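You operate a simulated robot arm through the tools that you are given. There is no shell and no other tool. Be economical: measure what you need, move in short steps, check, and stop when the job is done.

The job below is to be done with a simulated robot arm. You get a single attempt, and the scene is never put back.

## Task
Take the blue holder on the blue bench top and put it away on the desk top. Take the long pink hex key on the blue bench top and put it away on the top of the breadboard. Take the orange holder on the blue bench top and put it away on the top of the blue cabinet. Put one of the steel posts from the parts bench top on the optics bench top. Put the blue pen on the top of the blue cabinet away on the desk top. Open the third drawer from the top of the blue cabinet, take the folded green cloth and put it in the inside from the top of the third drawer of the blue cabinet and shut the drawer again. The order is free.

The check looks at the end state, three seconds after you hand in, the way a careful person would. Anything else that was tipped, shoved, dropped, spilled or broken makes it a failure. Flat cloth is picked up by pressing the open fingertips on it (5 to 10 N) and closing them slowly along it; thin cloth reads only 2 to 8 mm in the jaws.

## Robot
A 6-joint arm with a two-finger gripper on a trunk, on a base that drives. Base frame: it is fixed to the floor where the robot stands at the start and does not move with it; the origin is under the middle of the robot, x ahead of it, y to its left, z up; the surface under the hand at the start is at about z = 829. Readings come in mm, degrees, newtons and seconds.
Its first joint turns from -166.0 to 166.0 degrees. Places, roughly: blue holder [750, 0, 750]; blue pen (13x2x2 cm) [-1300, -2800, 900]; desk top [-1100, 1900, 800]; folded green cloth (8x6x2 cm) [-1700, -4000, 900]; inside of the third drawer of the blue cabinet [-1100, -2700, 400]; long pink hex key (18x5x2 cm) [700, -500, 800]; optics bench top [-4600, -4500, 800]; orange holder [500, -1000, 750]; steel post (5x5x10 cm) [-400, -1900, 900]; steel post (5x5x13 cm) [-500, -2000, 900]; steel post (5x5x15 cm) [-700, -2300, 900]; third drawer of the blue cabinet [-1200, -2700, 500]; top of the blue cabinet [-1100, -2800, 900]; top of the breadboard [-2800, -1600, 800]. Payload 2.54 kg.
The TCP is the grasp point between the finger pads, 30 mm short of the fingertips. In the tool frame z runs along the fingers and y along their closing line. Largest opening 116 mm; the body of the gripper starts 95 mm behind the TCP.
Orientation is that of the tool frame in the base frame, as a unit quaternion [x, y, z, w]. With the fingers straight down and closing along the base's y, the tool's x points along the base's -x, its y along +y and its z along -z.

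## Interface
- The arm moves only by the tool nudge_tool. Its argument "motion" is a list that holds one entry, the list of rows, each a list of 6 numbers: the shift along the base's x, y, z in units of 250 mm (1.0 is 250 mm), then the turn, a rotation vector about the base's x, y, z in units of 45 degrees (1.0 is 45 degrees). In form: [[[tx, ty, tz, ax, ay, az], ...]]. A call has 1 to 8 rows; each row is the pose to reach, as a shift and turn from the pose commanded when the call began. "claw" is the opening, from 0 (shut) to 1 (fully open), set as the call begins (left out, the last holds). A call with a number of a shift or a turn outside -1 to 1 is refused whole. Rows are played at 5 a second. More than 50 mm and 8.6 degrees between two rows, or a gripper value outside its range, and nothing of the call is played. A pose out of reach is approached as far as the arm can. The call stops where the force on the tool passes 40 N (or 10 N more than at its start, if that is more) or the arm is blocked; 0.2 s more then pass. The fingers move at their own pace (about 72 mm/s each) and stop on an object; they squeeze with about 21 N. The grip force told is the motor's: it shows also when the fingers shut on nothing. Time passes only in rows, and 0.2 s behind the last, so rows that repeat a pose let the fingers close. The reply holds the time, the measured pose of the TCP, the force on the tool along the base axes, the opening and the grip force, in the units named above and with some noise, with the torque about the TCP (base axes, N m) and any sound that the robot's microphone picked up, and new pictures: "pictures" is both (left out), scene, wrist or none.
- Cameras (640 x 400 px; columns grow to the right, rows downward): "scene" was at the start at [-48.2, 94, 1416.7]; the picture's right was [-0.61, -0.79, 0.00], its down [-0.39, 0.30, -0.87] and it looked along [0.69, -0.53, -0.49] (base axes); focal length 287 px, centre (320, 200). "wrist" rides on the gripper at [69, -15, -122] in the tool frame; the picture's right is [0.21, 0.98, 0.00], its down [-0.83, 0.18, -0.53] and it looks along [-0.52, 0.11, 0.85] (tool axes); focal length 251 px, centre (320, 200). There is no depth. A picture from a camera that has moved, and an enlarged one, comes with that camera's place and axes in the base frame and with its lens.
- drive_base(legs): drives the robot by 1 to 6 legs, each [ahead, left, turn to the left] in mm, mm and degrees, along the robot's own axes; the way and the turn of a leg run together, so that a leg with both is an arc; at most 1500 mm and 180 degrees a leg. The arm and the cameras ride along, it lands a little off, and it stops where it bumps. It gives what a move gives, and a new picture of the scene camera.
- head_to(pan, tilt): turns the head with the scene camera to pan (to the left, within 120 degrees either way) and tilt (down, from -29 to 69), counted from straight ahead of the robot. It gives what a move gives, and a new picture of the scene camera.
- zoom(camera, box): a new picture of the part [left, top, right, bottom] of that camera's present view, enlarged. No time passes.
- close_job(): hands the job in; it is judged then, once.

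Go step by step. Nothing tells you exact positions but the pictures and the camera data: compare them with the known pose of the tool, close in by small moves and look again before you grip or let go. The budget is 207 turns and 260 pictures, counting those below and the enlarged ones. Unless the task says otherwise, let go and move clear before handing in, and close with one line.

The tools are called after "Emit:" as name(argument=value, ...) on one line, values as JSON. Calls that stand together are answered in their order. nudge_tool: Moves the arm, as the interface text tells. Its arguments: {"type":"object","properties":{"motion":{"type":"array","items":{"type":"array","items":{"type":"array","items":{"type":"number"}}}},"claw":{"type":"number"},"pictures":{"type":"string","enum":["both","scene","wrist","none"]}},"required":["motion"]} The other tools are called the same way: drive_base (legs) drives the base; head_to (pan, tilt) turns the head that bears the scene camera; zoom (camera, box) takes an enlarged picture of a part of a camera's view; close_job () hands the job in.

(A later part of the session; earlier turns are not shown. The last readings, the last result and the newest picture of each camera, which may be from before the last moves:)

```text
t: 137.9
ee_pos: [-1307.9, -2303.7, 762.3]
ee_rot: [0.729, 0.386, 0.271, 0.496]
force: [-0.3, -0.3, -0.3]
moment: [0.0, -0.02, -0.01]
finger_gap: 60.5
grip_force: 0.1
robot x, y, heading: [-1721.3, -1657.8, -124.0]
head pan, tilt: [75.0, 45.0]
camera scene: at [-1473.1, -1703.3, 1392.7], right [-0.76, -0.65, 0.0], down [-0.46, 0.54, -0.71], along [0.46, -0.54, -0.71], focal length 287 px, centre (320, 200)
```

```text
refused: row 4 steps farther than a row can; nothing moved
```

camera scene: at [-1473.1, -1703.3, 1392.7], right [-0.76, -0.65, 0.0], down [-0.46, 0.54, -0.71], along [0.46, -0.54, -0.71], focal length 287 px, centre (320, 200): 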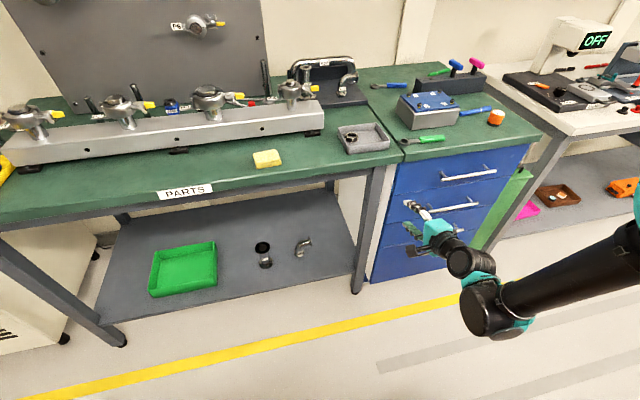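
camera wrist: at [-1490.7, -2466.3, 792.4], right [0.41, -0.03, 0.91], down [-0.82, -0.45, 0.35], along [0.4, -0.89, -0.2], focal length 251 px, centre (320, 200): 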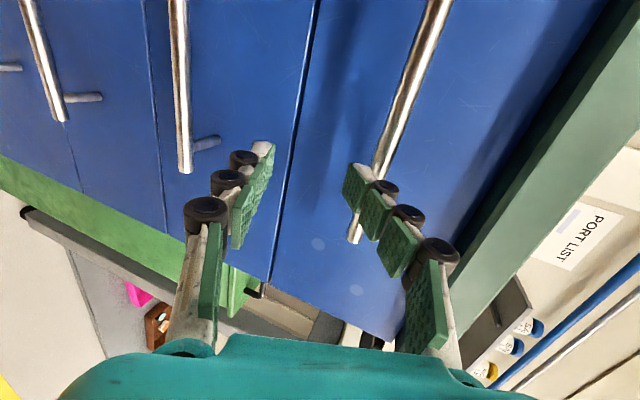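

Emit:
nudge_tool(motion=[[[-0.1, -0.15, -0.03, 0, 0, 0], [-0.2, -0.3, -0.08, 0, 0, 0], [-0.29, -0.44, -0.16, 0, 0, 0], [-0.37, -0.57, -0.28, 0, 0, 0], [-0.43, -0.66, -0.43, 0, 0, 0], [-0.49, -0.74, -0.59, 0, 0, 0], [-0.54, -0.8, -0.76, 0, 0, 0], [-0.54, -0.8, -0.91, 0, 0, 0]]], pictures="both")

```text
t: 139.7
ee_pos: [-1438.5, -2516.1, 536.6]
ee_rot: [0.729, 0.386, 0.27, 0.496]
force: [-0.3, -0.8, -0.6]
moment: [-0.01, 0.0, -0.01]
finger_gap: 60.3
grip_force: 0.0
out of reach, approached as far as the arm can: row 6, 7, 8
robot x, y, heading: [-1715.2, -1654.8, -124.2]
head pan, tilt: [75.0, 45.0]
camera scene: at [-1473.1, -1703.4, 1392.7], right [-0.76, -0.65, 0.0], down [-0.46, 0.54, -0.71], along [0.46, -0.54, -0.71], focal length 287 px, centre (320, 200)
camera wrist: at [-1500.3, -2391.9, 567.7], right [0.41, -0.03, 0.91], down [-0.82, -0.45, 0.35], along [0.4, -0.89, -0.21], focal length 251 px, centre (320, 200)
```

scene: 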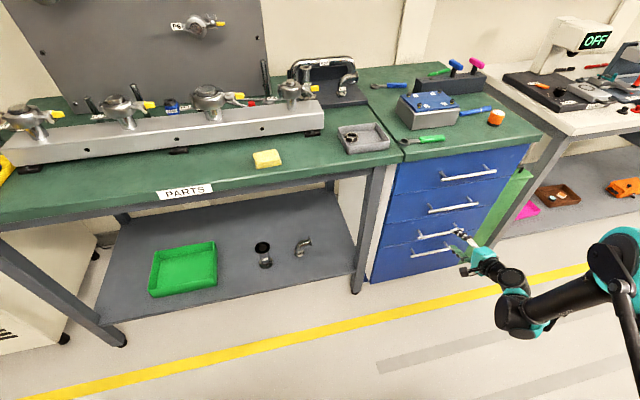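
wrist: 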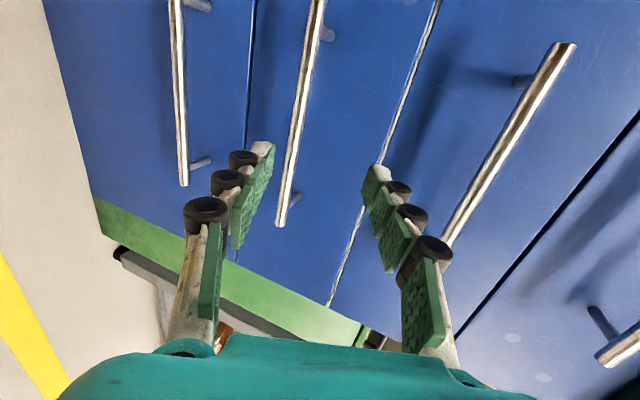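

The third handle lies between the fingers' line, but the wrist is at its upward-bend limit. I'll steepen the tool to about 40° below horizontal and narrow the fingers, then look.

Emit:
nudge_tool(motion=[[[0, 0, 0, 0.08, 0.12, 0], [0.01, -0.02, -0.01, 0.16, 0.24, 0], [0.03, -0.05, -0.02, 0.235, 0.35, 0], [0.05, -0.08, -0.03, 0.235, 0.35, 0]]], claw=0.26, pictures="wrist")

```text
t: 140.7
ee_pos: [-1424.6, -2539.0, 529.7]
ee_rot: [0.802, 0.424, 0.202, 0.37]
force: [-0.4, -0.1, 0.5]
moment: [-0.03, -0.01, -0.02]
finger_gap: 30.3
grip_force: 0.0
robot x, y, heading: [-1719.5, -1653.6, -124.3]
head pan, tilt: [75.0, 45.0]
camera wrist: at [-1473.4, -2423.0, 596.7], right [0.64, -0.18, 0.75], down [-0.71, -0.53, 0.48], along [0.31, -0.83, -0.46], focal length 251 px, centre (320, 200)
```

wrist: 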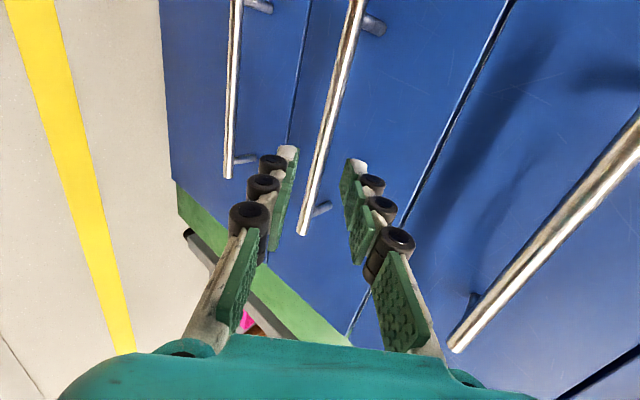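

Well aligned. I'll advance 40 mm along the tool and look.

Emit:
nudge_tool(motion=[[[0.05, -0.034, -0.052, 0, 0, 0], [0.102, -0.068, -0.103, 0, 0, 0]]], pictures="wrist")

```text
t: 141.3
ee_pos: [-1398.2, -2554.5, 503.7]
ee_rot: [0.802, 0.424, 0.202, 0.37]
force: [0.8, -1.0, 0.4]
moment: [-0.03, 0.0, 0.03]
finger_gap: 30.0
grip_force: 0.0
robot x, y, heading: [-1719.3, -1654.2, -124.4]
head pan, tilt: [75.0, 45.0]
camera wrist: at [-1446.6, -2439.9, 570.8], right [0.64, -0.18, 0.75], down [-0.71, -0.53, 0.48], along [0.31, -0.83, -0.46], focal length 251 px, centre (320, 200)
```

wrist: 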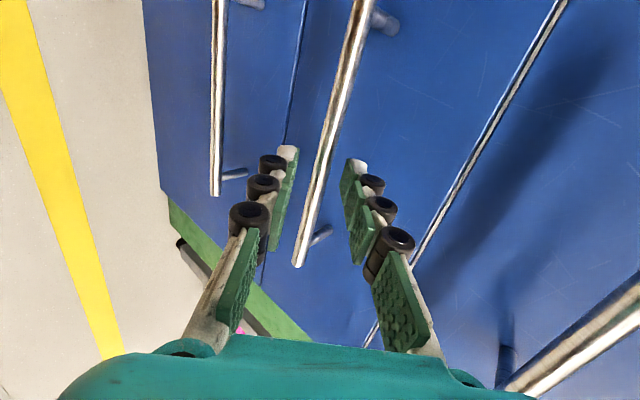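

By the change between views the bar is already between the fingertips (about 15 mm past the TCP). I'll close on it.

Emit:
nudge_tool(motion=[[[0, 0, 0, 0, 0, 0], [0, 0, 0, 0, 0, 0], [0, 0, 0, 0, 0, 0]]], claw=0, pictures="wrist")

```text
t: 142.1
ee_pos: [-1398.1, -2554.3, 502.2]
ee_rot: [0.802, 0.424, 0.202, 0.369]
force: [0.4, -0.4, -0.6]
moment: [0.01, 0.01, 0.01]
finger_gap: 0.1
grip_force: 21.6
robot x, y, heading: [-1716.2, -1656.8, -124.3]
head pan, tilt: [75.0, 45.0]
camera wrist: at [-1446.7, -2439.6, 570.8], right [0.64, -0.18, 0.75], down [-0.71, -0.53, 0.47], along [0.31, -0.83, -0.46], focal length 251 px, centre (320, 200)
```

wrist: 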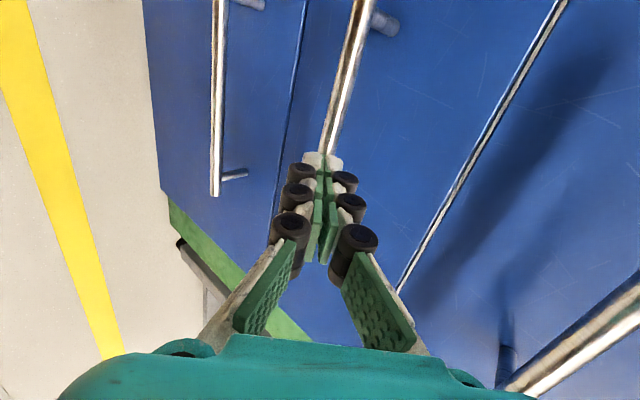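

The fingers closed on nothing, so the bar is farther ahead. I'll reopen and advance another 25 mm with force watching.

Emit:
nudge_tool(motion=[[[0, 0, 0, 0, 0, 0], [0, 0, 0, 0, 0, 0], [0.032, -0.021, -0.032, 0, 0, 0], [0.064, -0.042, -0.064, 0, 0, 0]]], claw=0.26, pictures="wrist")

```text
t: 143.1
ee_pos: [-1382.8, -2564.5, 487.4]
ee_rot: [0.802, 0.424, 0.203, 0.369]
force: [-0.5, -0.5, 0.9]
moment: [-0.01, -0.02, -0.03]
finger_gap: 30.1
grip_force: 0.0
robot x, y, heading: [-1719.2, -1655.3, -124.2]
head pan, tilt: [75.0, 45.0]
camera wrist: at [-1431.2, -2450.4, 554.9], right [0.64, -0.18, 0.75], down [-0.71, -0.53, 0.47], along [0.31, -0.83, -0.46], focal length 251 px, centre (320, 200)
```

wrist: 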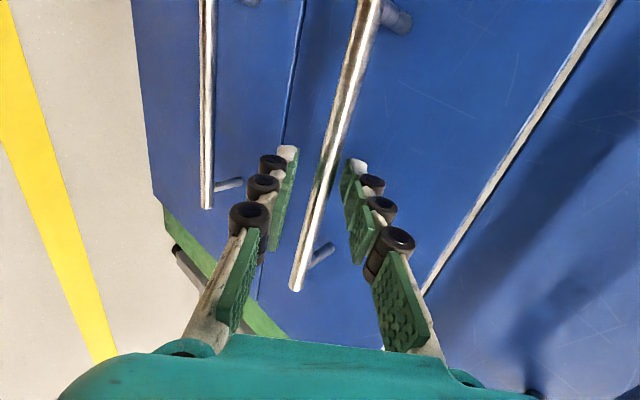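

Emit:
nudge_tool(motion=[[[0, 0, 0, 0, 0, 0], [0, 0, 0, 0, 0, 0], [0, 0, 0, 0, 0, 0]]], claw=0, pictures="none")

```text
t: 143.9
ee_pos: [-1382.8, -2565.4, 488.8]
ee_rot: [0.802, 0.422, 0.202, 0.37]
force: [2.5, -4.6, 22.5]
moment: [0.4, -0.6, -0.52]
finger_gap: 10.8
grip_force: 38.0
robot x, y, heading: [-1716.5, -1657.9, -124.1]
head pan, tilt: [75.0, 45.0]
```

The bar is held (10.8 mm). I'll pull straight out a little and check.

Emit:
nudge_tool(motion=[[[-0.06, 0.04, 0, 0, 0, 0], [-0.12, 0.08, 0, 0, 0, 0], [-0.18, 0.12, 0, 0, 0, 0], [-0.24, 0.16, 0, 0, 0, 0]]], pictures="scene")

```text
t: 144.4
ee_pos: [-1404.3, -2549.7, 487.7]
ee_rot: [0.801, 0.424, 0.203, 0.371]
force: [0.6, -1.5, 14.1]
moment: [0.72, -0.73, -0.03]
finger_gap: 10.6
grip_force: 38.0
robot x, y, heading: [-1720.8, -1653.8, -124.2]
head pan, tilt: [75.0, 45.0]
stopped in row 2: the force on the tool passed its limit at 41 N (the readings are from after the stop); the commanded pose is now the measured one
camera scene: at [-1473.4, -1702.7, 1392.8], right [-0.76, -0.65, 0.0], down [-0.46, 0.54, -0.71], along [0.46, -0.54, -0.71], focal length 287 px, centre (320, 200)
```

scene: 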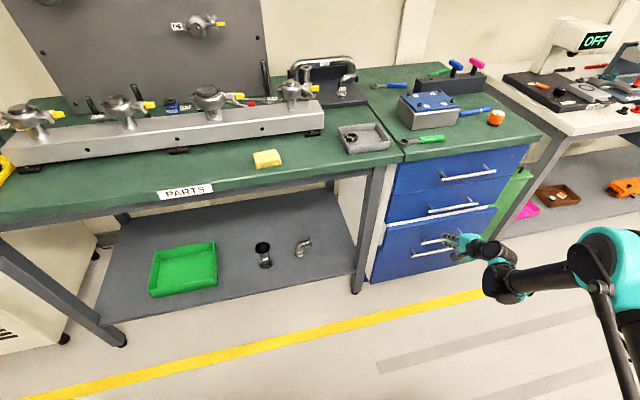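

It's moving out. I'll ease the vertical load and pull with smaller steps.

Emit:
nudge_tool(motion=[[[-0.02, 0.013, 0.01, 0, 0, 0], [-0.05, 0.034, 0.012, 0, 0, 0], [-0.08, 0.054, 0.012, 0, 0, 0], [-0.11, 0.074, 0.012, 0, 0, 0], [-0.14, 0.094, 0.012, 0, 0, 0], [-0.17, 0.114, 0.012, 0, 0, 0], [-0.2, 0.134, 0.012, 0, 0, 0], [-0.23, 0.154, 0.012, 0, 0, 0]]], pictures="none")

```text
t: 146.2
ee_pos: [-1460.8, -2509.4, 488.2]
ee_rot: [0.802, 0.425, 0.204, 0.368]
force: [20.2, 28.8, -20.1]
moment: [0.78, -0.4, -0.08]
finger_gap: 10.9
grip_force: 37.4
robot x, y, heading: [-1719.8, -1653.9, -124.1]
head pan, tilt: [75.0, 45.0]
```

There's a side load; the drawer runs slightly more toward +y. I'll relieve it and pull on along heading -36.5°.

Emit:
nudge_tool(motion=[[[0.008, 0.013, -0.006, 0, 0, 0], [-0.02, 0.035, -0.006, 0, 0, 0], [-0.05, 0.058, -0.006, 0, 0, 0], [-0.08, 0.08, -0.006, 0, 0, 0], [-0.11, 0.102, -0.006, 0, 0, 0], [-0.14, 0.124, -0.006, 0, 0, 0], [-0.17, 0.146, -0.006, 0, 0, 0], [-0.2, 0.168, -0.006, 0, 0, 0]]], pictures="none")

```text
t: 148.0
ee_pos: [-1499.8, -2496.7, 493.8]
ee_rot: [0.802, 0.425, 0.203, 0.368]
force: [17.8, 26.1, -27.0]
moment: [1.02, -0.36, -0.07]
finger_gap: 11.0
grip_force: 37.7
out of reach, approached as far as the arm can: row 5, 6, 7, 8
robot x, y, heading: [-1716.8, -1656.5, -124.1]
head pan, tilt: [75.0, 45.0]
```

The arm is at a limit with the drawer about 130 mm out. I'll check the clearance on the robot's right before pulling with the base.

Emit:
head_to(pan=-90, tilt=55)

Emit:
head_to(pan=70, tilt=50)

```text
t: 150.6
ee_pos: [-1499.6, -2497.9, 494.1]
ee_rot: [0.802, 0.425, 0.204, 0.368]
force: [13.2, 20.9, -28.3]
moment: [1.0, -0.29, -0.12]
finger_gap: 10.8
grip_force: 38.1
robot x, y, heading: [-1719.7, -1655.4, -124.1]
head pan, tilt: [-90.0, 55.0]
camera scene: at [-1585.3, -1601.9, 1379.3], right [0.56, 0.83, 0.0], down [0.68, -0.46, -0.57], along [-0.47, 0.32, -0.82], focal length 287 px, centre (320, 200)
```

scene: 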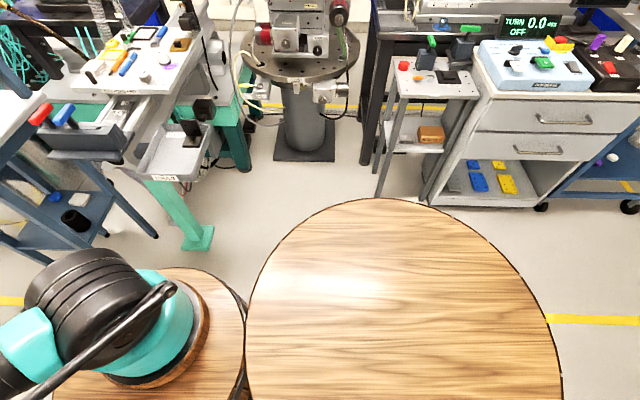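

```text
t: 153.0
ee_pos: [-1500.0, -2499.4, 493.3]
ee_rot: [0.801, 0.425, 0.204, 0.368]
force: [10.8, 17.0, -26.8]
moment: [0.95, -0.24, -0.16]
finger_gap: 11.0
grip_force: 38.1
robot x, y, heading: [-1717.6, -1658.6, -124.2]
head pan, tilt: [70.0, 50.0]
camera scene: at [-1480.7, -1704.9, 1385.7], right [-0.81, -0.58, 0.0], down [-0.45, 0.62, -0.64], along [0.38, -0.52, -0.77], focal length 287 px, centre (320, 200)
```

scene: 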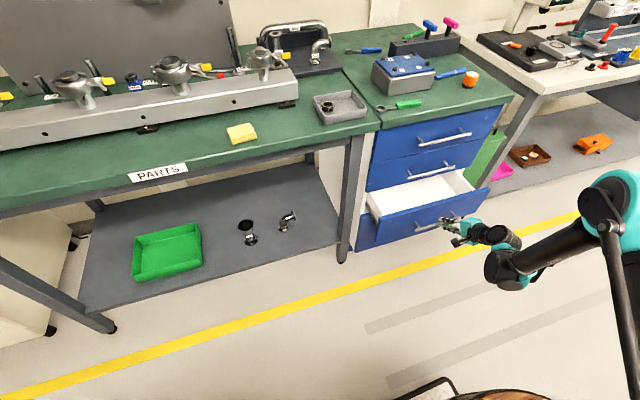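

The drawer is coming out nicely and there is plenty of room on the right. I'll relieve the load and pull 90 mm more with the base.

Emit:
nudge_tool(motion=[[[0.01, 0.014, -0.02, 0, 0, 0], [0.01, 0.014, -0.02, 0, 0, 0]]], pictures="none")

Emit:
drive_base(legs=[[0, -90, 0]])

```text
t: 153.6
ee_pos: [-1498.1, -2499.8, 494.2]
ee_rot: [0.801, 0.423, 0.203, 0.372]
force: [-3.1, -5.9, 35.5]
moment: [0.34, -0.95, -0.36]
finger_gap: 11.0
grip_force: 37.8
out of reach, approached as far as the arm can: row 1, 2
robot x, y, heading: [-1715.6, -1661.4, -124.1]
head pan, tilt: [70.0, 50.0]
```

```text
t: 154.3
ee_pos: [-1499.6, -2497.5, 492.7]
ee_rot: [0.802, 0.421, 0.204, 0.372]
force: [-0.1, 0.4, 2.9]
moment: [0.36, -0.29, -0.49]
finger_gap: 11.0
grip_force: 38.0
robot x, y, heading: [-1718.7, -1652.6, -124.1]
head pan, tilt: [70.0, 50.0]
stopped in leg 1: the force on the tool passed its limit at 47 N (the readings are from after the stop); the commanded pose is now the measured one
camera scene: at [-1483.6, -1702.8, 1385.8], right [-0.81, -0.58, 0.0], down [-0.45, 0.62, -0.64], along [0.38, -0.52, -0.77], focal length 287 px, centre (320, 200)
```

scene: 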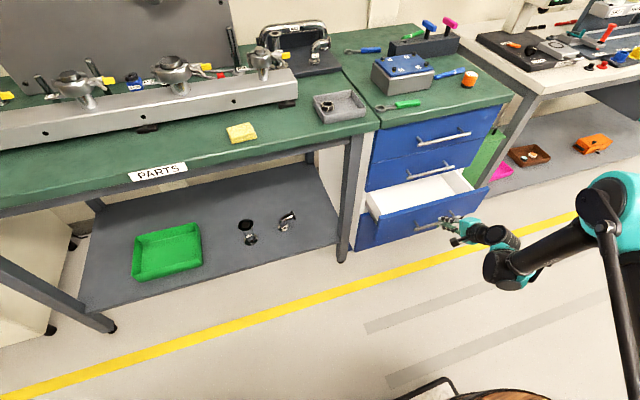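

The load is now relaxed; I'll try the base pull again.

Emit:
drive_base(legs=[[0, -80, 0]])

```text
t: 155.4
ee_pos: [-1564.7, -2451.3, 492.7]
ee_rot: [0.801, 0.424, 0.205, 0.371]
force: [18.2, 22.6, 4.7]
moment: [0.75, -0.7, 0.07]
finger_gap: 10.7
grip_force: 38.1
robot x, y, heading: [-1785.3, -1609.6, -124.4]
head pan, tilt: [70.0, 50.0]
camera scene: at [-1550.1, -1656.8, 1385.8], right [-0.81, -0.58, 0.0], down [-0.45, 0.62, -0.64], along [0.38, -0.52, -0.77], focal length 287 px, centre (320, 200)
```

scene: 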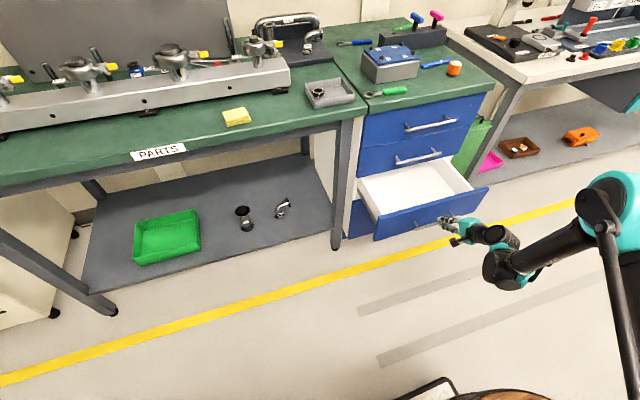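

The drawer is about 215 mm open. I'll open the fingers and withdraw along the tool axis.

Emit:
nudge_tool(motion=[[[0, 0, 0, 0, 0, 0], [0, 0, 0, 0, 0, 0], [-0.03, 0.02, 0.04, 0, 0, 0], [-0.06, 0.04, 0.09, 0.02, 0.03, 0], [-0.1, 0.065, 0.14, 0.06, 0.09, 0], [-0.14, 0.09, 0.2, 0.1, 0.16, 0]]], claw=0.3, pictures="both")

```text
t: 156.8
ee_pos: [-1599.2, -2428.6, 542.1]
ee_rot: [0.827, 0.436, 0.171, 0.311]
force: [0.1, 0.3, -0.3]
moment: [-0.02, 0.01, 0.01]
finger_gap: 34.8
grip_force: 0.0
out of reach, approached as far as the arm can: row 3
robot x, y, heading: [-1785.9, -1610.8, -124.2]
head pan, tilt: [70.0, 50.0]
camera scene: at [-1550.4, -1657.3, 1385.8], right [-0.81, -0.58, 0.0], down [-0.45, 0.62, -0.64], along [0.38, -0.52, -0.77], focal length 287 px, centre (320, 200)
camera wrist: at [-1639.3, -2320.2, 624.2], right [0.72, -0.24, 0.65], down [-0.65, -0.56, 0.51], along [0.25, -0.79, -0.56], focal length 251 px, centre (320, 200)
```

scene: 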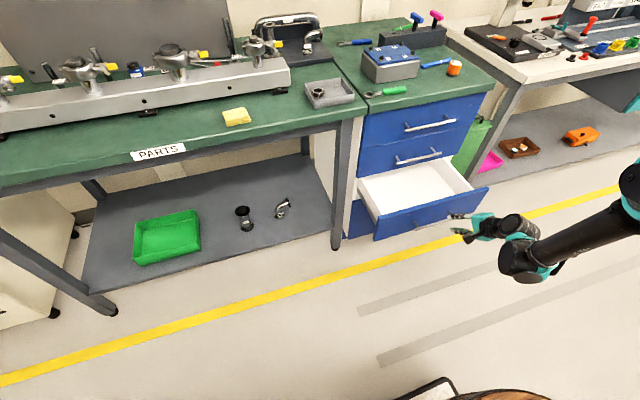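
wrist: 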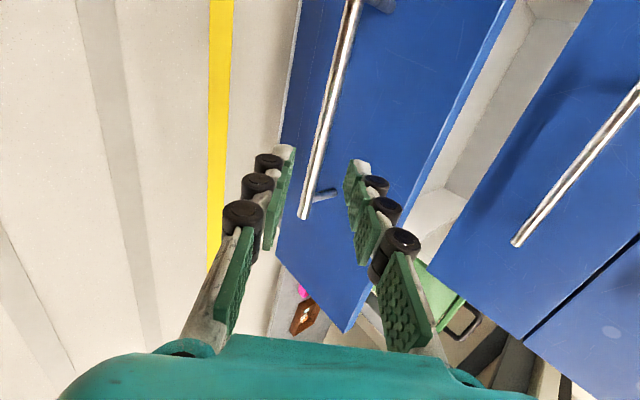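

The hand is free of the handle and the drawer stays open. I'll raise the hand and turn the tool straight down again.

Emit:
nudge_tool(motion=[[[-0.03, 0.02, 0.1, 0.08, 0.12, 0], [-0.06, 0.04, 0.22, 0.17, 0.25, 0], [-0.08, 0.05, 0.35, 0.26, 0.38, 0], [-0.1, 0.05, 0.5, 0.34, 0.51, 0], [-0.1, 0.05, 0.66, 0.43, 0.64, 0], [-0.1, 0.05, 0.82, 0.52, 0.775, 0], [-0.1, 0.05, 1.0, 0.52, 0.775, 0]]], claw=0.6, pictures="none")

Emit:
nudge_tool(motion=[[[-0.05, -0.05, 0.15, 0, 0, 0], [-0.15, -0.1, 0.28, 0, 0, 0], [-0.27, -0.15, 0.4, 0, 0, 0], [-0.4, -0.2, 0.52, 0, 0, 0], [-0.55, -0.22, 0.62, 0, 0, 0], [-0.72, -0.22, 0.7, 0, 0, 0], [-0.9, -0.2, 0.75, 0, 0, 0]]], pictures="none")

```text
t: 158.4
ee_pos: [-1623.9, -2417.1, 793.6]
ee_rot: [0.885, 0.466, 0.001, -0.004]
force: [0.5, -0.8, -0.6]
moment: [0.02, 0.02, 0.02]
finger_gap: 69.7
grip_force: 0.1
robot x, y, heading: [-1783.6, -1604.4, -124.3]
head pan, tilt: [70.0, 50.0]
```

```text
t: 160.0
ee_pos: [-1849.1, -2467.9, 979.4]
ee_rot: [0.884, 0.467, 0.0, -0.003]
force: [0.4, 0.2, -0.4]
moment: [0.01, 0.03, 0.02]
finger_gap: 69.5
grip_force: 0.1
robot x, y, heading: [-1789.6, -1609.0, -124.1]
head pan, tilt: [70.0, 50.0]
```

Emit:
nudge_tool(motion=[[[-0.16, 0.1, 0.05, 0, 0, 0], [-0.32, 0.22, 0.1, 0, 0, 0], [-0.47, 0.35, 0.15, 0, 0, 0], [-0.62, 0.48, 0.2, 0, 0, 0], [-0.76, 0.61, 0.25, 0, 0, 0], [-0.9, 0.75, 0.28, 0, 0, 0]]], pictures="none")

Emit:
head_to(pan=25, tilt=20)

```text
refused: row 2 steps farther than a row can; nothing moved
```

```text
t: 161.1
ee_pos: [-1850.2, -2466.9, 979.6]
ee_rot: [0.884, 0.467, 0.0, -0.003]
force: [0.5, 0.5, 0.3]
moment: [-0.01, 0.0, 0.01]
finger_gap: 69.2
grip_force: 0.1
robot x, y, heading: [-1791.1, -1607.1, -124.1]
head pan, tilt: [25.0, 20.0]
camera scene: at [-1610.3, -1686.7, 1431.4], right [-0.99, 0.16, 0.0], down [0.05, 0.34, -0.94], along [-0.15, -0.93, -0.34], focal length 287 px, centre (320, 200)
```

scene: 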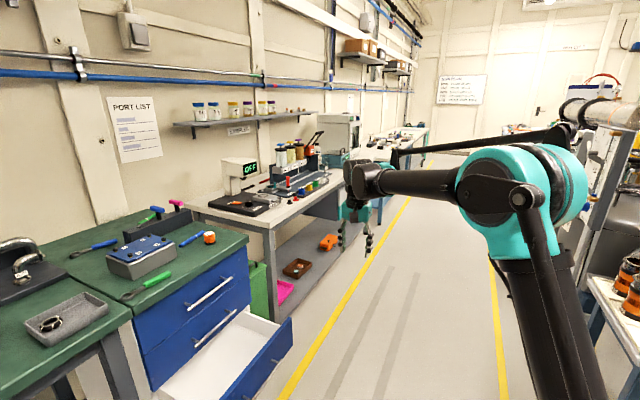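

I'll drive ahead along the aisle toward where the green cloth should be, then look left.

Emit:
drive_base(legs=[[1450, 0, 0]])

Emit:
head_to(pan=70, tilt=30)

```text
t: 168.4
ee_pos: [-2668.4, -3692.0, 980.0]
ee_rot: [0.883, 0.47, 0.0, -0.003]
force: [-0.4, -0.1, 0.2]
moment: [0.01, 0.03, -0.02]
finger_gap: 69.5
grip_force: 0.0
robot x, y, heading: [-2614.9, -2834.2, -123.5]
head pan, tilt: [25.0, 20.0]
camera scene: at [-2434.9, -2909.7, 1431.4], right [-0.99, 0.15, 0.0], down [0.05, 0.34, -0.94], along [-0.14, -0.93, -0.34], focal length 287 px, centre (320, 200)
```

scene: 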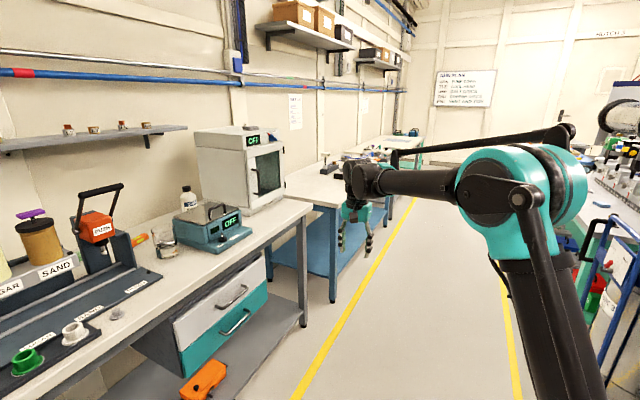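

```text
t: 169.5
ee_pos: [-2667.7, -3691.9, 979.0]
ee_rot: [0.882, 0.471, 0.0, -0.003]
force: [-0.2, -0.1, 0.3]
moment: [0.0, 0.02, 0.0]
finger_gap: 69.6
grip_force: 0.1
robot x, y, heading: [-2611.1, -2832.9, -123.8]
head pan, tilt: [70.0, 30.0]
camera scene: at [-2367.3, -2890.6, 1415.4], right [-0.81, -0.59, 0.0], down [-0.3, 0.4, -0.87], along [0.51, -0.7, -0.5], focal length 287 px, centre (320, 200)
```

scene: 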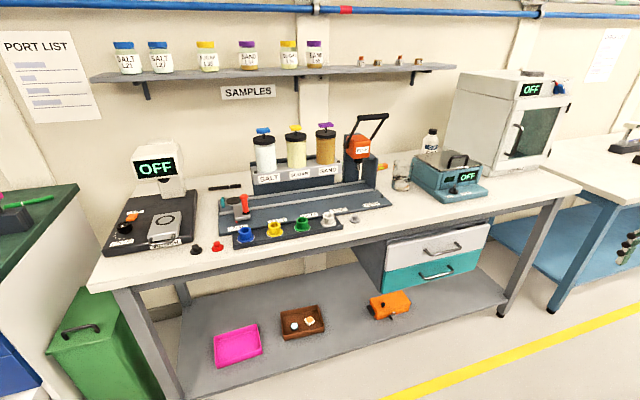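

Emit:
zoom(camera="scene", box=[200, 90, 500, 260])

Emit:
head_to(pan=40, tilt=25)

```text
2.13 times, centred on (350, 175) of scene
camera zoom: at [-2367.3, -2890.6, 1415.4], right [-0.81, -0.59, 0.0], down [-0.3, 0.4, -0.87], along [0.51, -0.7, -0.5], focal length 613 px, centre (256, 253)
```

zoom: 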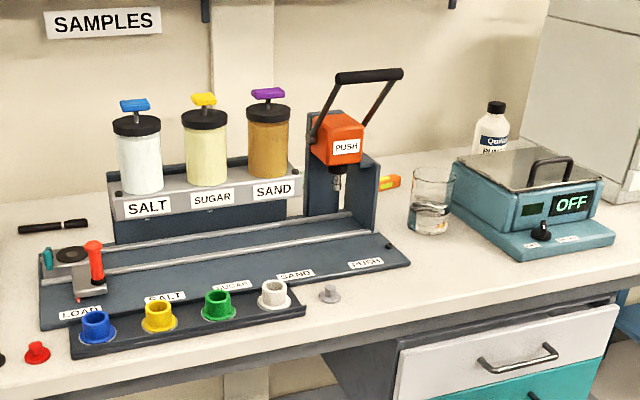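

```text
t: 170.5
ee_pos: [-2666.8, -3692.4, 978.7]
ee_rot: [0.882, 0.471, 0.001, -0.003]
force: [-0.4, -0.2, 0.1]
moment: [-0.02, -0.01, -0.01]
finger_gap: 69.4
grip_force: 0.0
robot x, y, heading: [-2613.0, -2834.0, -123.7]
head pan, tilt: [40.0, 25.0]
camera scene: at [-2410.6, -2909.3, 1423.3], right [-0.99, -0.11, 0.0], down [-0.05, 0.42, -0.91], along [0.1, -0.9, -0.42], focal length 287 px, centre (320, 200)
```

scene: 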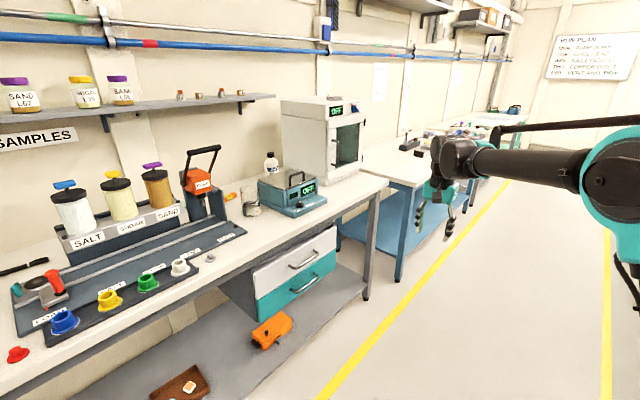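

I don't see the green cloth yet; it may be hidden behind the dispenser. I'll drive ahead and look back.

Emit:
drive_base(legs=[[650, 0, 0]])

Emit:
head_to(pan=95, tilt=25)

```text
t: 174.1
ee_pos: [-3019.3, -4242.5, 979.0]
ee_rot: [0.88, 0.475, -0.001, -0.003]
force: [-0.3, -0.4, 0.2]
moment: [0.01, 0.02, -0.04]
finger_gap: 69.6
grip_force: 0.0
robot x, y, heading: [-2973.4, -3385.1, -122.9]
head pan, tilt: [40.0, 25.0]
camera scene: at [-2771.7, -3456.7, 1423.3], right [-0.99, -0.12, 0.0], down [-0.05, 0.42, -0.91], along [0.11, -0.9, -0.42], focal length 287 px, centre (320, 200)
```

scene: 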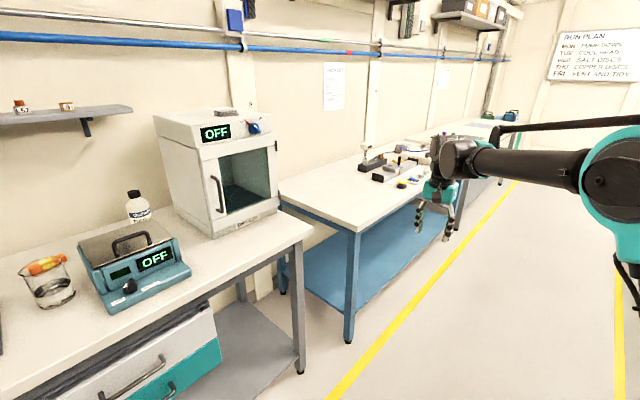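

```text
t: 175.4
ee_pos: [-3019.2, -4242.5, 979.3]
ee_rot: [0.88, 0.475, 0.001, -0.003]
force: [1.0, -0.3, 0.6]
moment: [-0.01, 0.02, -0.02]
finger_gap: 69.6
grip_force: 0.1
robot x, y, heading: [-2975.2, -3382.2, -123.1]
head pan, tilt: [95.0, 25.0]
camera scene: at [-2701.6, -3408.5, 1423.3], right [-0.47, -0.88, 0.0], down [-0.37, 0.2, -0.91], along [0.8, -0.43, -0.42], focal length 287 px, centre (320, 200)
```

scene: 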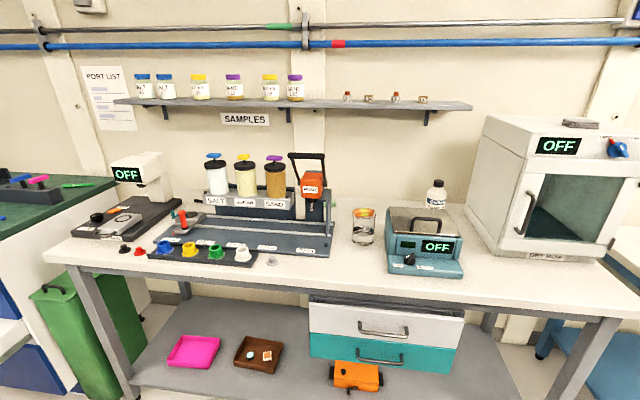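

Emit:
zoom(camera="scene", box=[270, 140, 470, 280])

Emit:
zoom(camera="scene", box=[50, 140, 290, 280])

```text
2.86 times, centred on (370, 210) of scene
camera zoom: at [-2701.6, -3408.5, 1423.3], right [-0.47, -0.88, 0.0], down [-0.37, 0.2, -0.91], along [0.8, -0.43, -0.42], focal length 821 px, centre (177, 171)
```

zoom: 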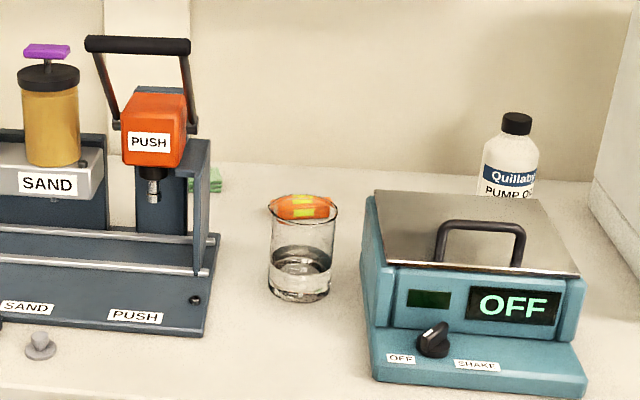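

```text
2.67 times, centred on (170, 210) of scene
camera zoom: at [-2701.6, -3408.5, 1423.3], right [-0.47, -0.88, 0.0], down [-0.37, 0.2, -0.91], along [0.8, -0.43, -0.42], focal length 766 px, centre (720, 173)
```

zoom: 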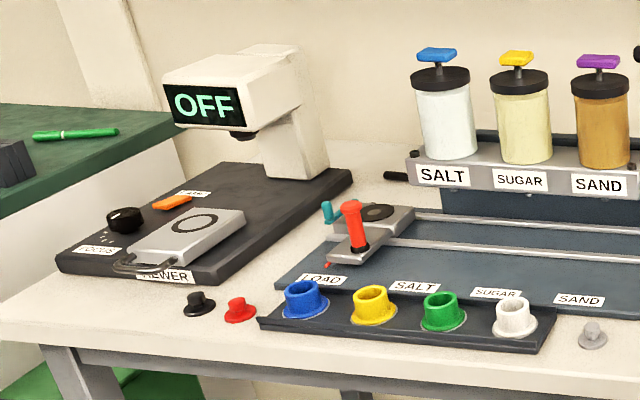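

A sliver of green cloth shows behind the press post, near the wall at about (-1690, -4040). I'll tuck the hand in front of the robot, then turn to face that bench.

Emit:
nudge_tool(motion=[[[-0.11, 0.14, 0.06, 0, 0, 0], [-0.22, 0.28, 0.12, 0, 0, 0], [-0.33, 0.42, 0.18, 0, 0, 0], [-0.44, 0.56, 0.24, 0, 0, 0], [-0.55, 0.7, 0.3, 0, 0, 0], [-0.66, 0.84, 0.36, 0, 0, 0], [-0.77, 0.98, 0.42, 0, 0, 0]]], pictures="none")

Emit:
nudge_tool(motion=[[[-0.11, 0.14, 0.05, 0, 0, 0], [-0.22, 0.28, 0.05, 0, 0, 0], [-0.34, 0.42, 0.05, 0, 0, 0]]], pictures="none")

Emit:
drive_base(legs=[[0, 200, 0], [0, 0, 89]])

```text
t: 177.0
ee_pos: [-3210.8, -3999.5, 1085.2]
ee_rot: [0.879, 0.476, 0.0, -0.004]
force: [0.5, -0.2, -0.4]
moment: [0.04, -0.02, -0.01]
finger_gap: 69.8
grip_force: 0.0
robot x, y, heading: [-2974.4, -3383.0, -122.7]
head pan, tilt: [95.0, 25.0]
```

```text
t: 177.8
ee_pos: [-3295.4, -3892.2, 1097.0]
ee_rot: [0.879, 0.476, 0.0, -0.003]
force: [-0.1, -0.2, 0.1]
moment: [0.04, 0.04, -0.01]
finger_gap: 69.7
grip_force: 0.1
robot x, y, heading: [-2972.8, -3383.2, -123.0]
head pan, tilt: [95.0, 25.0]
```

```text
t: 183.1
ee_pos: [-2300.7, -3824.7, 1097.7]
ee_rot: [0.295, 0.955, -0.002, -0.003]
force: [-0.4, 0.2, -0.2]
moment: [0.02, 0.03, 0.03]
finger_gap: 69.7
grip_force: 0.0
robot x, y, heading: [-2802.9, -3493.5, -34.0]
head pan, tilt: [95.0, 25.0]
camera scene: at [-2773.5, -3222.8, 1423.3], right [0.87, -0.49, 0.0], down [-0.21, -0.37, -0.91], along [0.44, 0.79, -0.42], focal length 287 px, centre (320, 200)
```

scene: 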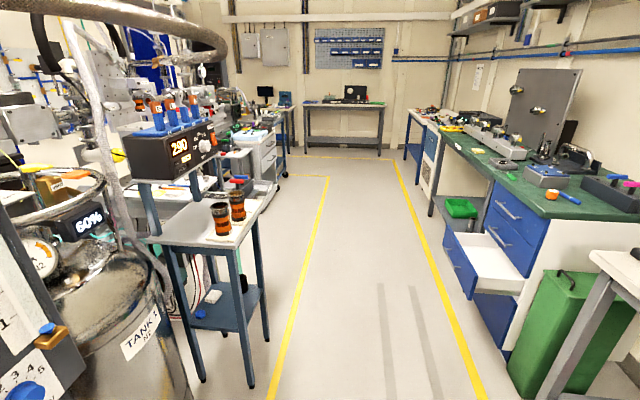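

I'm facing the bench. I'll move right a bit and closer, and look behind the press.

Emit:
drive_base(legs=[[0, -130, 0], [250, 0, 0]])

Emit:
head_to(pan=-10, tilt=38)

```text
t: 185.8
ee_pos: [-2165.8, -4072.8, 1097.7]
ee_rot: [0.295, 0.955, -0.002, -0.002]
force: [0.7, -0.6, -0.8]
moment: [0.02, -0.02, 0.02]
finger_gap: 69.3
grip_force: 0.1
robot x, y, heading: [-2669.4, -3741.6, -34.2]
head pan, tilt: [95.0, 25.0]
camera scene: at [-2638.0, -3469.6, 1423.3], right [0.87, -0.49, 0.0], down [-0.21, -0.37, -0.91], along [0.44, 0.79, -0.42], focal length 287 px, centre (320, 200)
```

scene: 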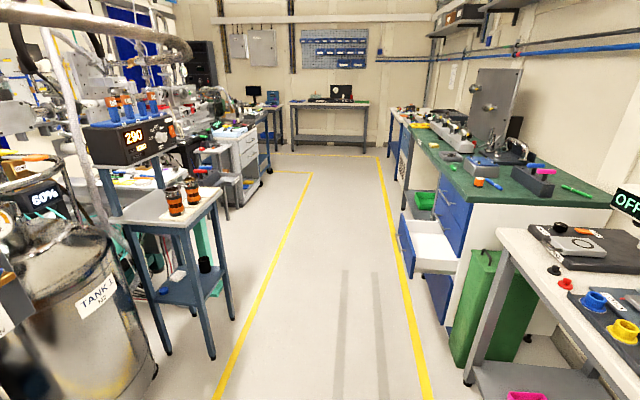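

```text
t: 187.7
ee_pos: [-2165.8, -4073.6, 1096.7]
ee_rot: [0.295, 0.955, -0.002, -0.003]
force: [-0.7, 0.1, -0.1]
moment: [0.03, 0.01, 0.02]
finger_gap: 69.9
grip_force: 0.1
robot x, y, heading: [-2669.4, -3738.5, -34.3]
head pan, tilt: [-10.0, 38.0]
camera scene: at [-2620.8, -3610.1, 1403.0], right [-0.7, -0.72, 0.0], down [-0.44, 0.43, -0.79], along [0.57, -0.55, -0.62], focal length 287 px, centre (320, 200)
```

scene: 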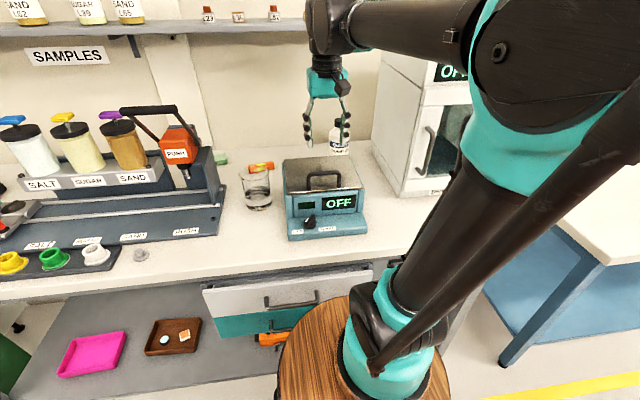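

Emit:
zoom(camera="scene", box=[180, 110, 300, 190])

```text
5.00 times, centred on (240, 150) of scene
camera zoom: at [-2620.8, -3610.1, 1403.0], right [-0.7, -0.72, 0.0], down [-0.44, 0.43, -0.79], along [0.57, -0.55, -0.62], focal length 1436 px, centre (720, 450)
```

zoom: 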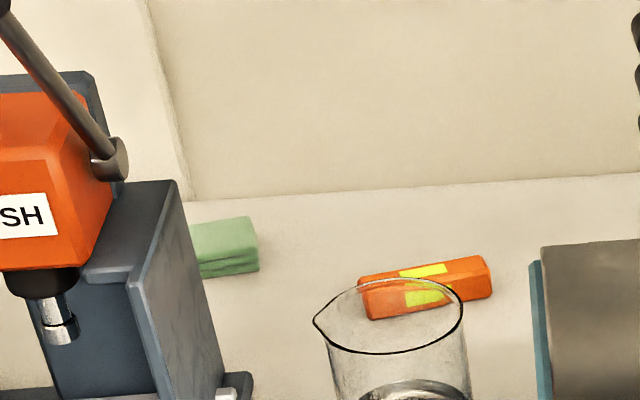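

The cloth lies half hidden behind the press. I'll bring the hand low to the right of the press, under the shelf height, and look with the wrist camera.

Emit:
nudge_tool(motion=[[[0.15, 0.07, -0.04, 0, 0, 0], [0.3, 0.14, -0.08, 0, 0, 0], [0.45, 0.2, -0.13, 0, 0, 0], [0.6, 0.27, -0.18, 0, 0, 0], [0.75, 0.33, -0.24, 0, 0, 0], [0.9, 0.4, -0.32, 0, 0, 0]]], pictures="both")

```text
t: 189.1
ee_pos: [-1941.7, -3972.0, 1016.9]
ee_rot: [0.296, 0.955, -0.003, -0.002]
force: [-0.4, 0.3, 0.9]
moment: [0.03, -0.06, 0.04]
finger_gap: 69.5
grip_force: 0.0
robot x, y, heading: [-2667.6, -3742.0, -33.9]
head pan, tilt: [-10.0, 38.0]
camera scene: at [-2621.2, -3610.2, 1403.0], right [-0.7, -0.72, 0.0], down [-0.44, 0.43, -0.79], along [0.57, -0.55, -0.62], focal length 287 px, centre (320, 200)
camera wrist: at [-2008.0, -3944.6, 1139.2], right [0.37, 0.93, 0.0], down [0.79, -0.31, 0.53], along [0.49, -0.2, -0.85], focal length 251 px, centre (320, 200)
```

scene: 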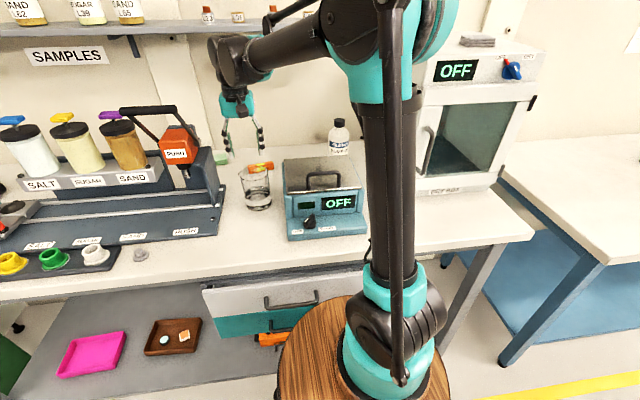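
wrist: 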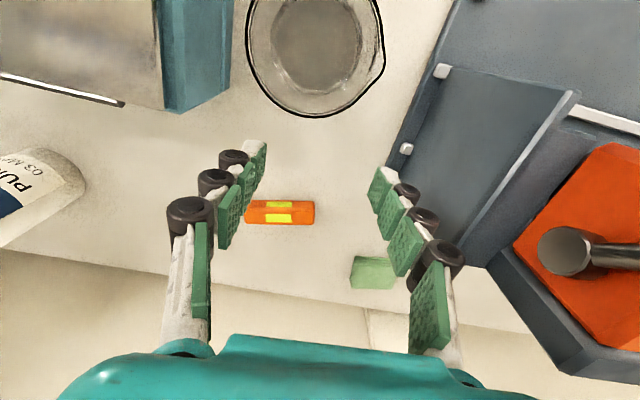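

The cloth is visible beyond the orange block. I'll go forward and lower for a closer look.

Emit:
nudge_tool(motion=[[[0.16, -0.11, -0.04, 0, 0, 0], [0.3, -0.2, -0.14, 0, 0, 0], [0.36, -0.24, -0.28, 0, 0, 0]]], pictures="both")

```text
t: 189.9
ee_pos: [-1850.9, -4031.7, 947.4]
ee_rot: [0.295, 0.956, -0.002, -0.002]
force: [-0.1, -0.5, 0.1]
moment: [-0.01, -0.05, -0.01]
finger_gap: 69.7
grip_force: 0.1
robot x, y, heading: [-2667.7, -3738.6, -34.3]
head pan, tilt: [-10.0, 38.0]
camera scene: at [-2621.1, -3610.0, 1403.0], right [-0.7, -0.72, 0.0], down [-0.44, 0.43, -0.79], along [0.57, -0.55, -0.62], focal length 287 px, centre (320, 200)
camera wrist: at [-1917.1, -4004.4, 1069.8], right [0.37, 0.93, -0.01], down [0.79, -0.31, 0.53], along [0.49, -0.2, -0.85], focal length 251 px, centre (320, 200)
```

scene: 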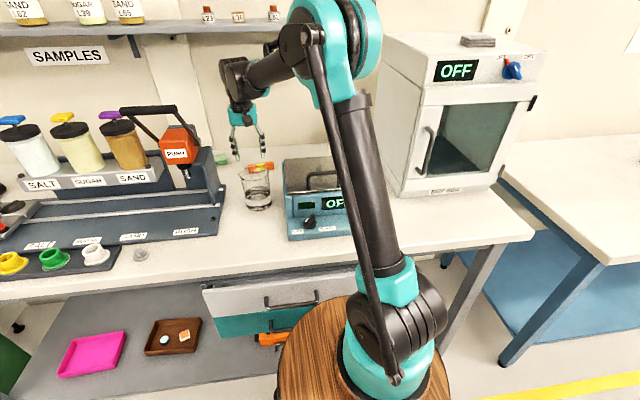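
wrist: 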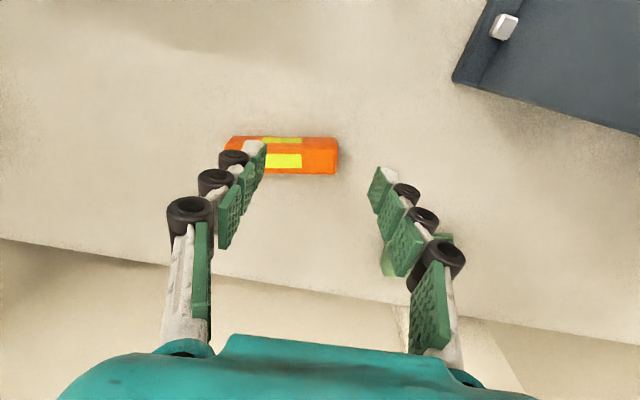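

The cloth lies at about M-depth 826, centre (-1678, -3982), clear of the press base. I'll move in behind it at this height, opening the fingers, and check.

Emit:
nudge_tool(motion=[[[0.14, -0.09, 0, 0, 0, 0], [0.28, -0.19, 0, 0, 0, 0], [0.42, -0.28, 0, 0, 0, 0], [0.52, -0.13, 0, 0, 0, 0], [0.62, 0.02, 0, 0, 0, 0], [0.69, 0.18, 0, 0, 0, 0]]], claw=0.85, pictures="both")

```text
t: 191.3
ee_pos: [-1678.2, -3991.0, 945.7]
ee_rot: [0.296, 0.955, -0.001, -0.003]
force: [-0.7, -0.6, -0.6]
moment: [0.05, -0.02, -0.02]
finger_gap: 98.9
grip_force: 0.1
robot x, y, heading: [-2666.3, -3741.8, -34.1]
head pan, tilt: [-10.0, 38.0]
camera scene: at [-2620.9, -3610.5, 1403.0], right [-0.7, -0.72, 0.0], down [-0.44, 0.43, -0.79], along [0.57, -0.55, -0.62], focal length 287 px, centre (320, 200)
camera wrist: at [-1743.5, -3963.0, 1068.2], right [0.37, 0.93, 0.0], down [0.79, -0.32, 0.53], along [0.49, -0.2, -0.85], focal length 251 px, centre (320, 200)
```

scene: 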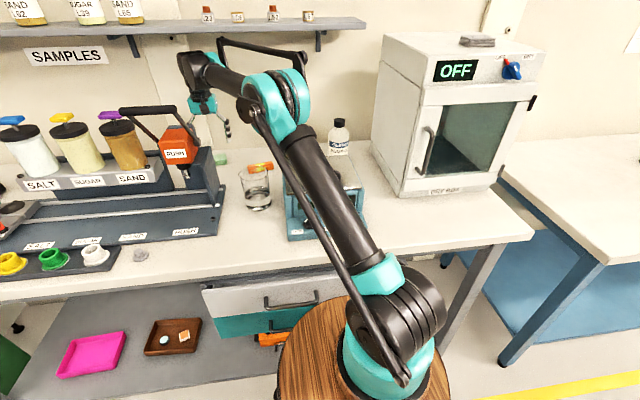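
wrist: 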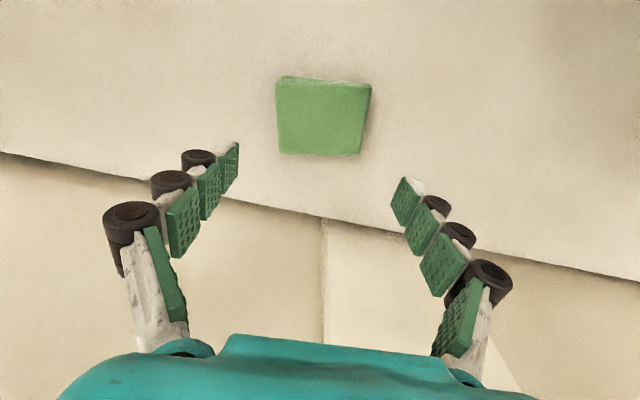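

The cloth is plainly seen; its centre is about 20 mm nearer to me. I'll shift, go down with the fingers on both sides.

Emit:
nudge_tool(motion=[[[-0.076, 0.044, 0, 0, 0, 0], [-0.076, 0.044, -0.12, 0, 0, 0], [-0.076, 0.044, -0.22, 0, 0, 0], [-0.076, 0.044, -0.27, 0, 0, 0], [-0.076, 0.044, -0.27, 0, 0, 0]]], claw=0.95, pictures="wrist")

```text
t: 192.5
ee_pos: [-1697.8, -3977.4, 879.1]
ee_rot: [0.295, 0.955, -0.002, -0.003]
force: [-0.3, -0.1, -0.8]
moment: [-0.01, 0.01, 0.01]
finger_gap: 110.6
grip_force: 0.0
robot x, y, heading: [-2667.4, -3742.1, -34.0]
head pan, tilt: [-10.0, 38.0]
camera wrist: at [-1764.1, -3949.0, 1002.1], right [0.37, 0.93, -0.01], down [0.79, -0.31, 0.53], along [0.49, -0.2, -0.85], focal length 251 px, centre (320, 200)
```

wrist: 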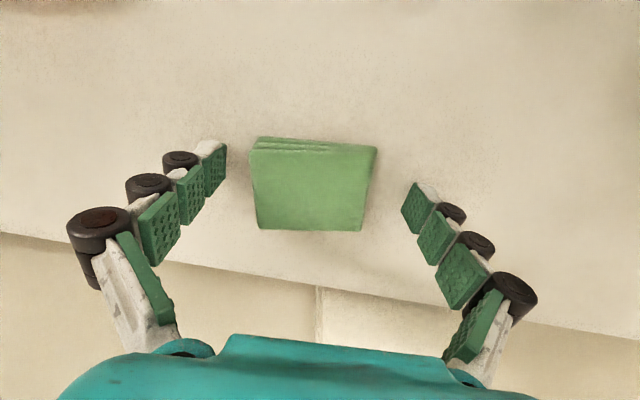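

Centred. I'll go down a touch more and close in stages.

Emit:
nudge_tool(motion=[[[0, 0, -0.024, 0, 0, 0], [0, 0, -0.024, 0, 0, 0]]], claw=0.72, pictures="none")

Emit:
nudge_tool(motion=[[[0, 0, 0, 0, 0, 0], [0, 0, 0, 0, 0, 0]]], claw=0.55, pictures="wrist")

```text
t: 192.9
ee_pos: [-1697.5, -3974.1, 880.3]
ee_rot: [0.295, 0.956, 0.0, 0.001]
force: [16.7, 5.2, 54.7]
moment: [0.82, -0.7, -0.42]
finger_gap: 93.9
grip_force: 40.5
robot x, y, heading: [-2667.7, -3741.7, -34.2]
head pan, tilt: [-10.0, 38.0]
stopped in row 2: the force on the tool passed its limit at 45 N (the readings are from after the stop); the commanded pose is now the measured one
```

```text
t: 193.3
ee_pos: [-1698.2, -3974.8, 886.3]
ee_rot: [0.295, 0.956, -0.001, 0.003]
force: [8.5, -4.2, 96.2]
moment: [0.13, -0.05, 0.29]
finger_gap: 71.0
grip_force: 44.8
robot x, y, heading: [-2666.1, -3739.3, -34.0]
head pan, tilt: [-10.0, 38.0]
stopped in row 1: the force on the tool passed its limit at 69 N (the readings are from after the stop); the commanded pose is now the measured one
camera wrist: at [-1765.8, -3947.8, 1007.5], right [0.37, 0.93, 0.0], down [0.78, -0.31, 0.54], along [0.5, -0.2, -0.84], focal length 251 px, centre (320, 200)
```

wrist: 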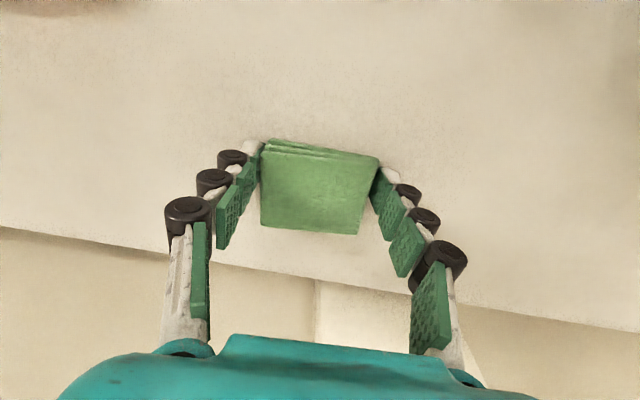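

The closing fingers press on the bench. I'll raise by 8 mm and then close fully on the cloth.

Emit:
nudge_tool(motion=[[[0, 0, 0.032, 0, 0, 0], [0, 0, 0.036, 0, 0, 0]]], pictures="none")

Emit:
nudge_tool(motion=[[[0, 0, 0, 0, 0, 0], [0, 0, 0, 0, 0, 0], [0, 0, 0, 0, 0, 0], [0, 0, 0, 0, 0, 0]]], claw=0.3, pictures="wrist")

```text
t: 193.9
ee_pos: [-1695.5, -3975.4, 887.6]
ee_rot: [0.294, 0.956, 0.0, 0.001]
force: [-1.9, -1.1, 3.8]
moment: [0.15, -0.02, 0.06]
finger_gap: 69.7
grip_force: 20.9
robot x, y, heading: [-2666.1, -3744.4, -34.2]
head pan, tilt: [-10.0, 38.0]
```

```text
t: 194.9
ee_pos: [-1695.5, -3974.7, 887.7]
ee_rot: [0.295, 0.956, -0.001, 0.0]
force: [-0.8, 0.2, -1.7]
moment: [0.02, 0.01, -0.02]
finger_gap: 69.4
grip_force: 20.6
robot x, y, heading: [-2669.5, -3742.7, -34.1]
head pan, tilt: [-10.0, 38.0]
camera wrist: at [-1762.8, -3947.6, 1009.5], right [0.37, 0.93, 0.0], down [0.78, -0.31, 0.53], along [0.5, -0.2, -0.85], focal length 251 px, centre (320, 200)
```

wrist: 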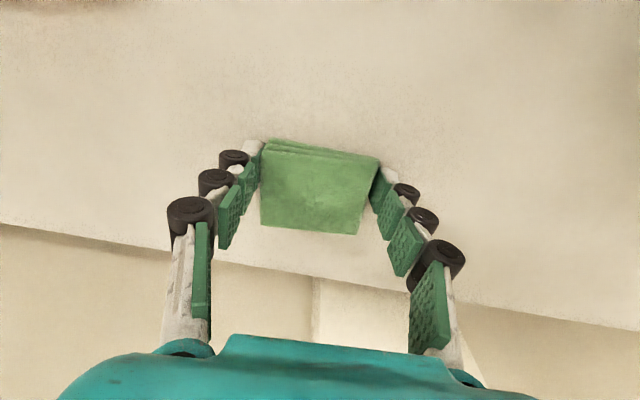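

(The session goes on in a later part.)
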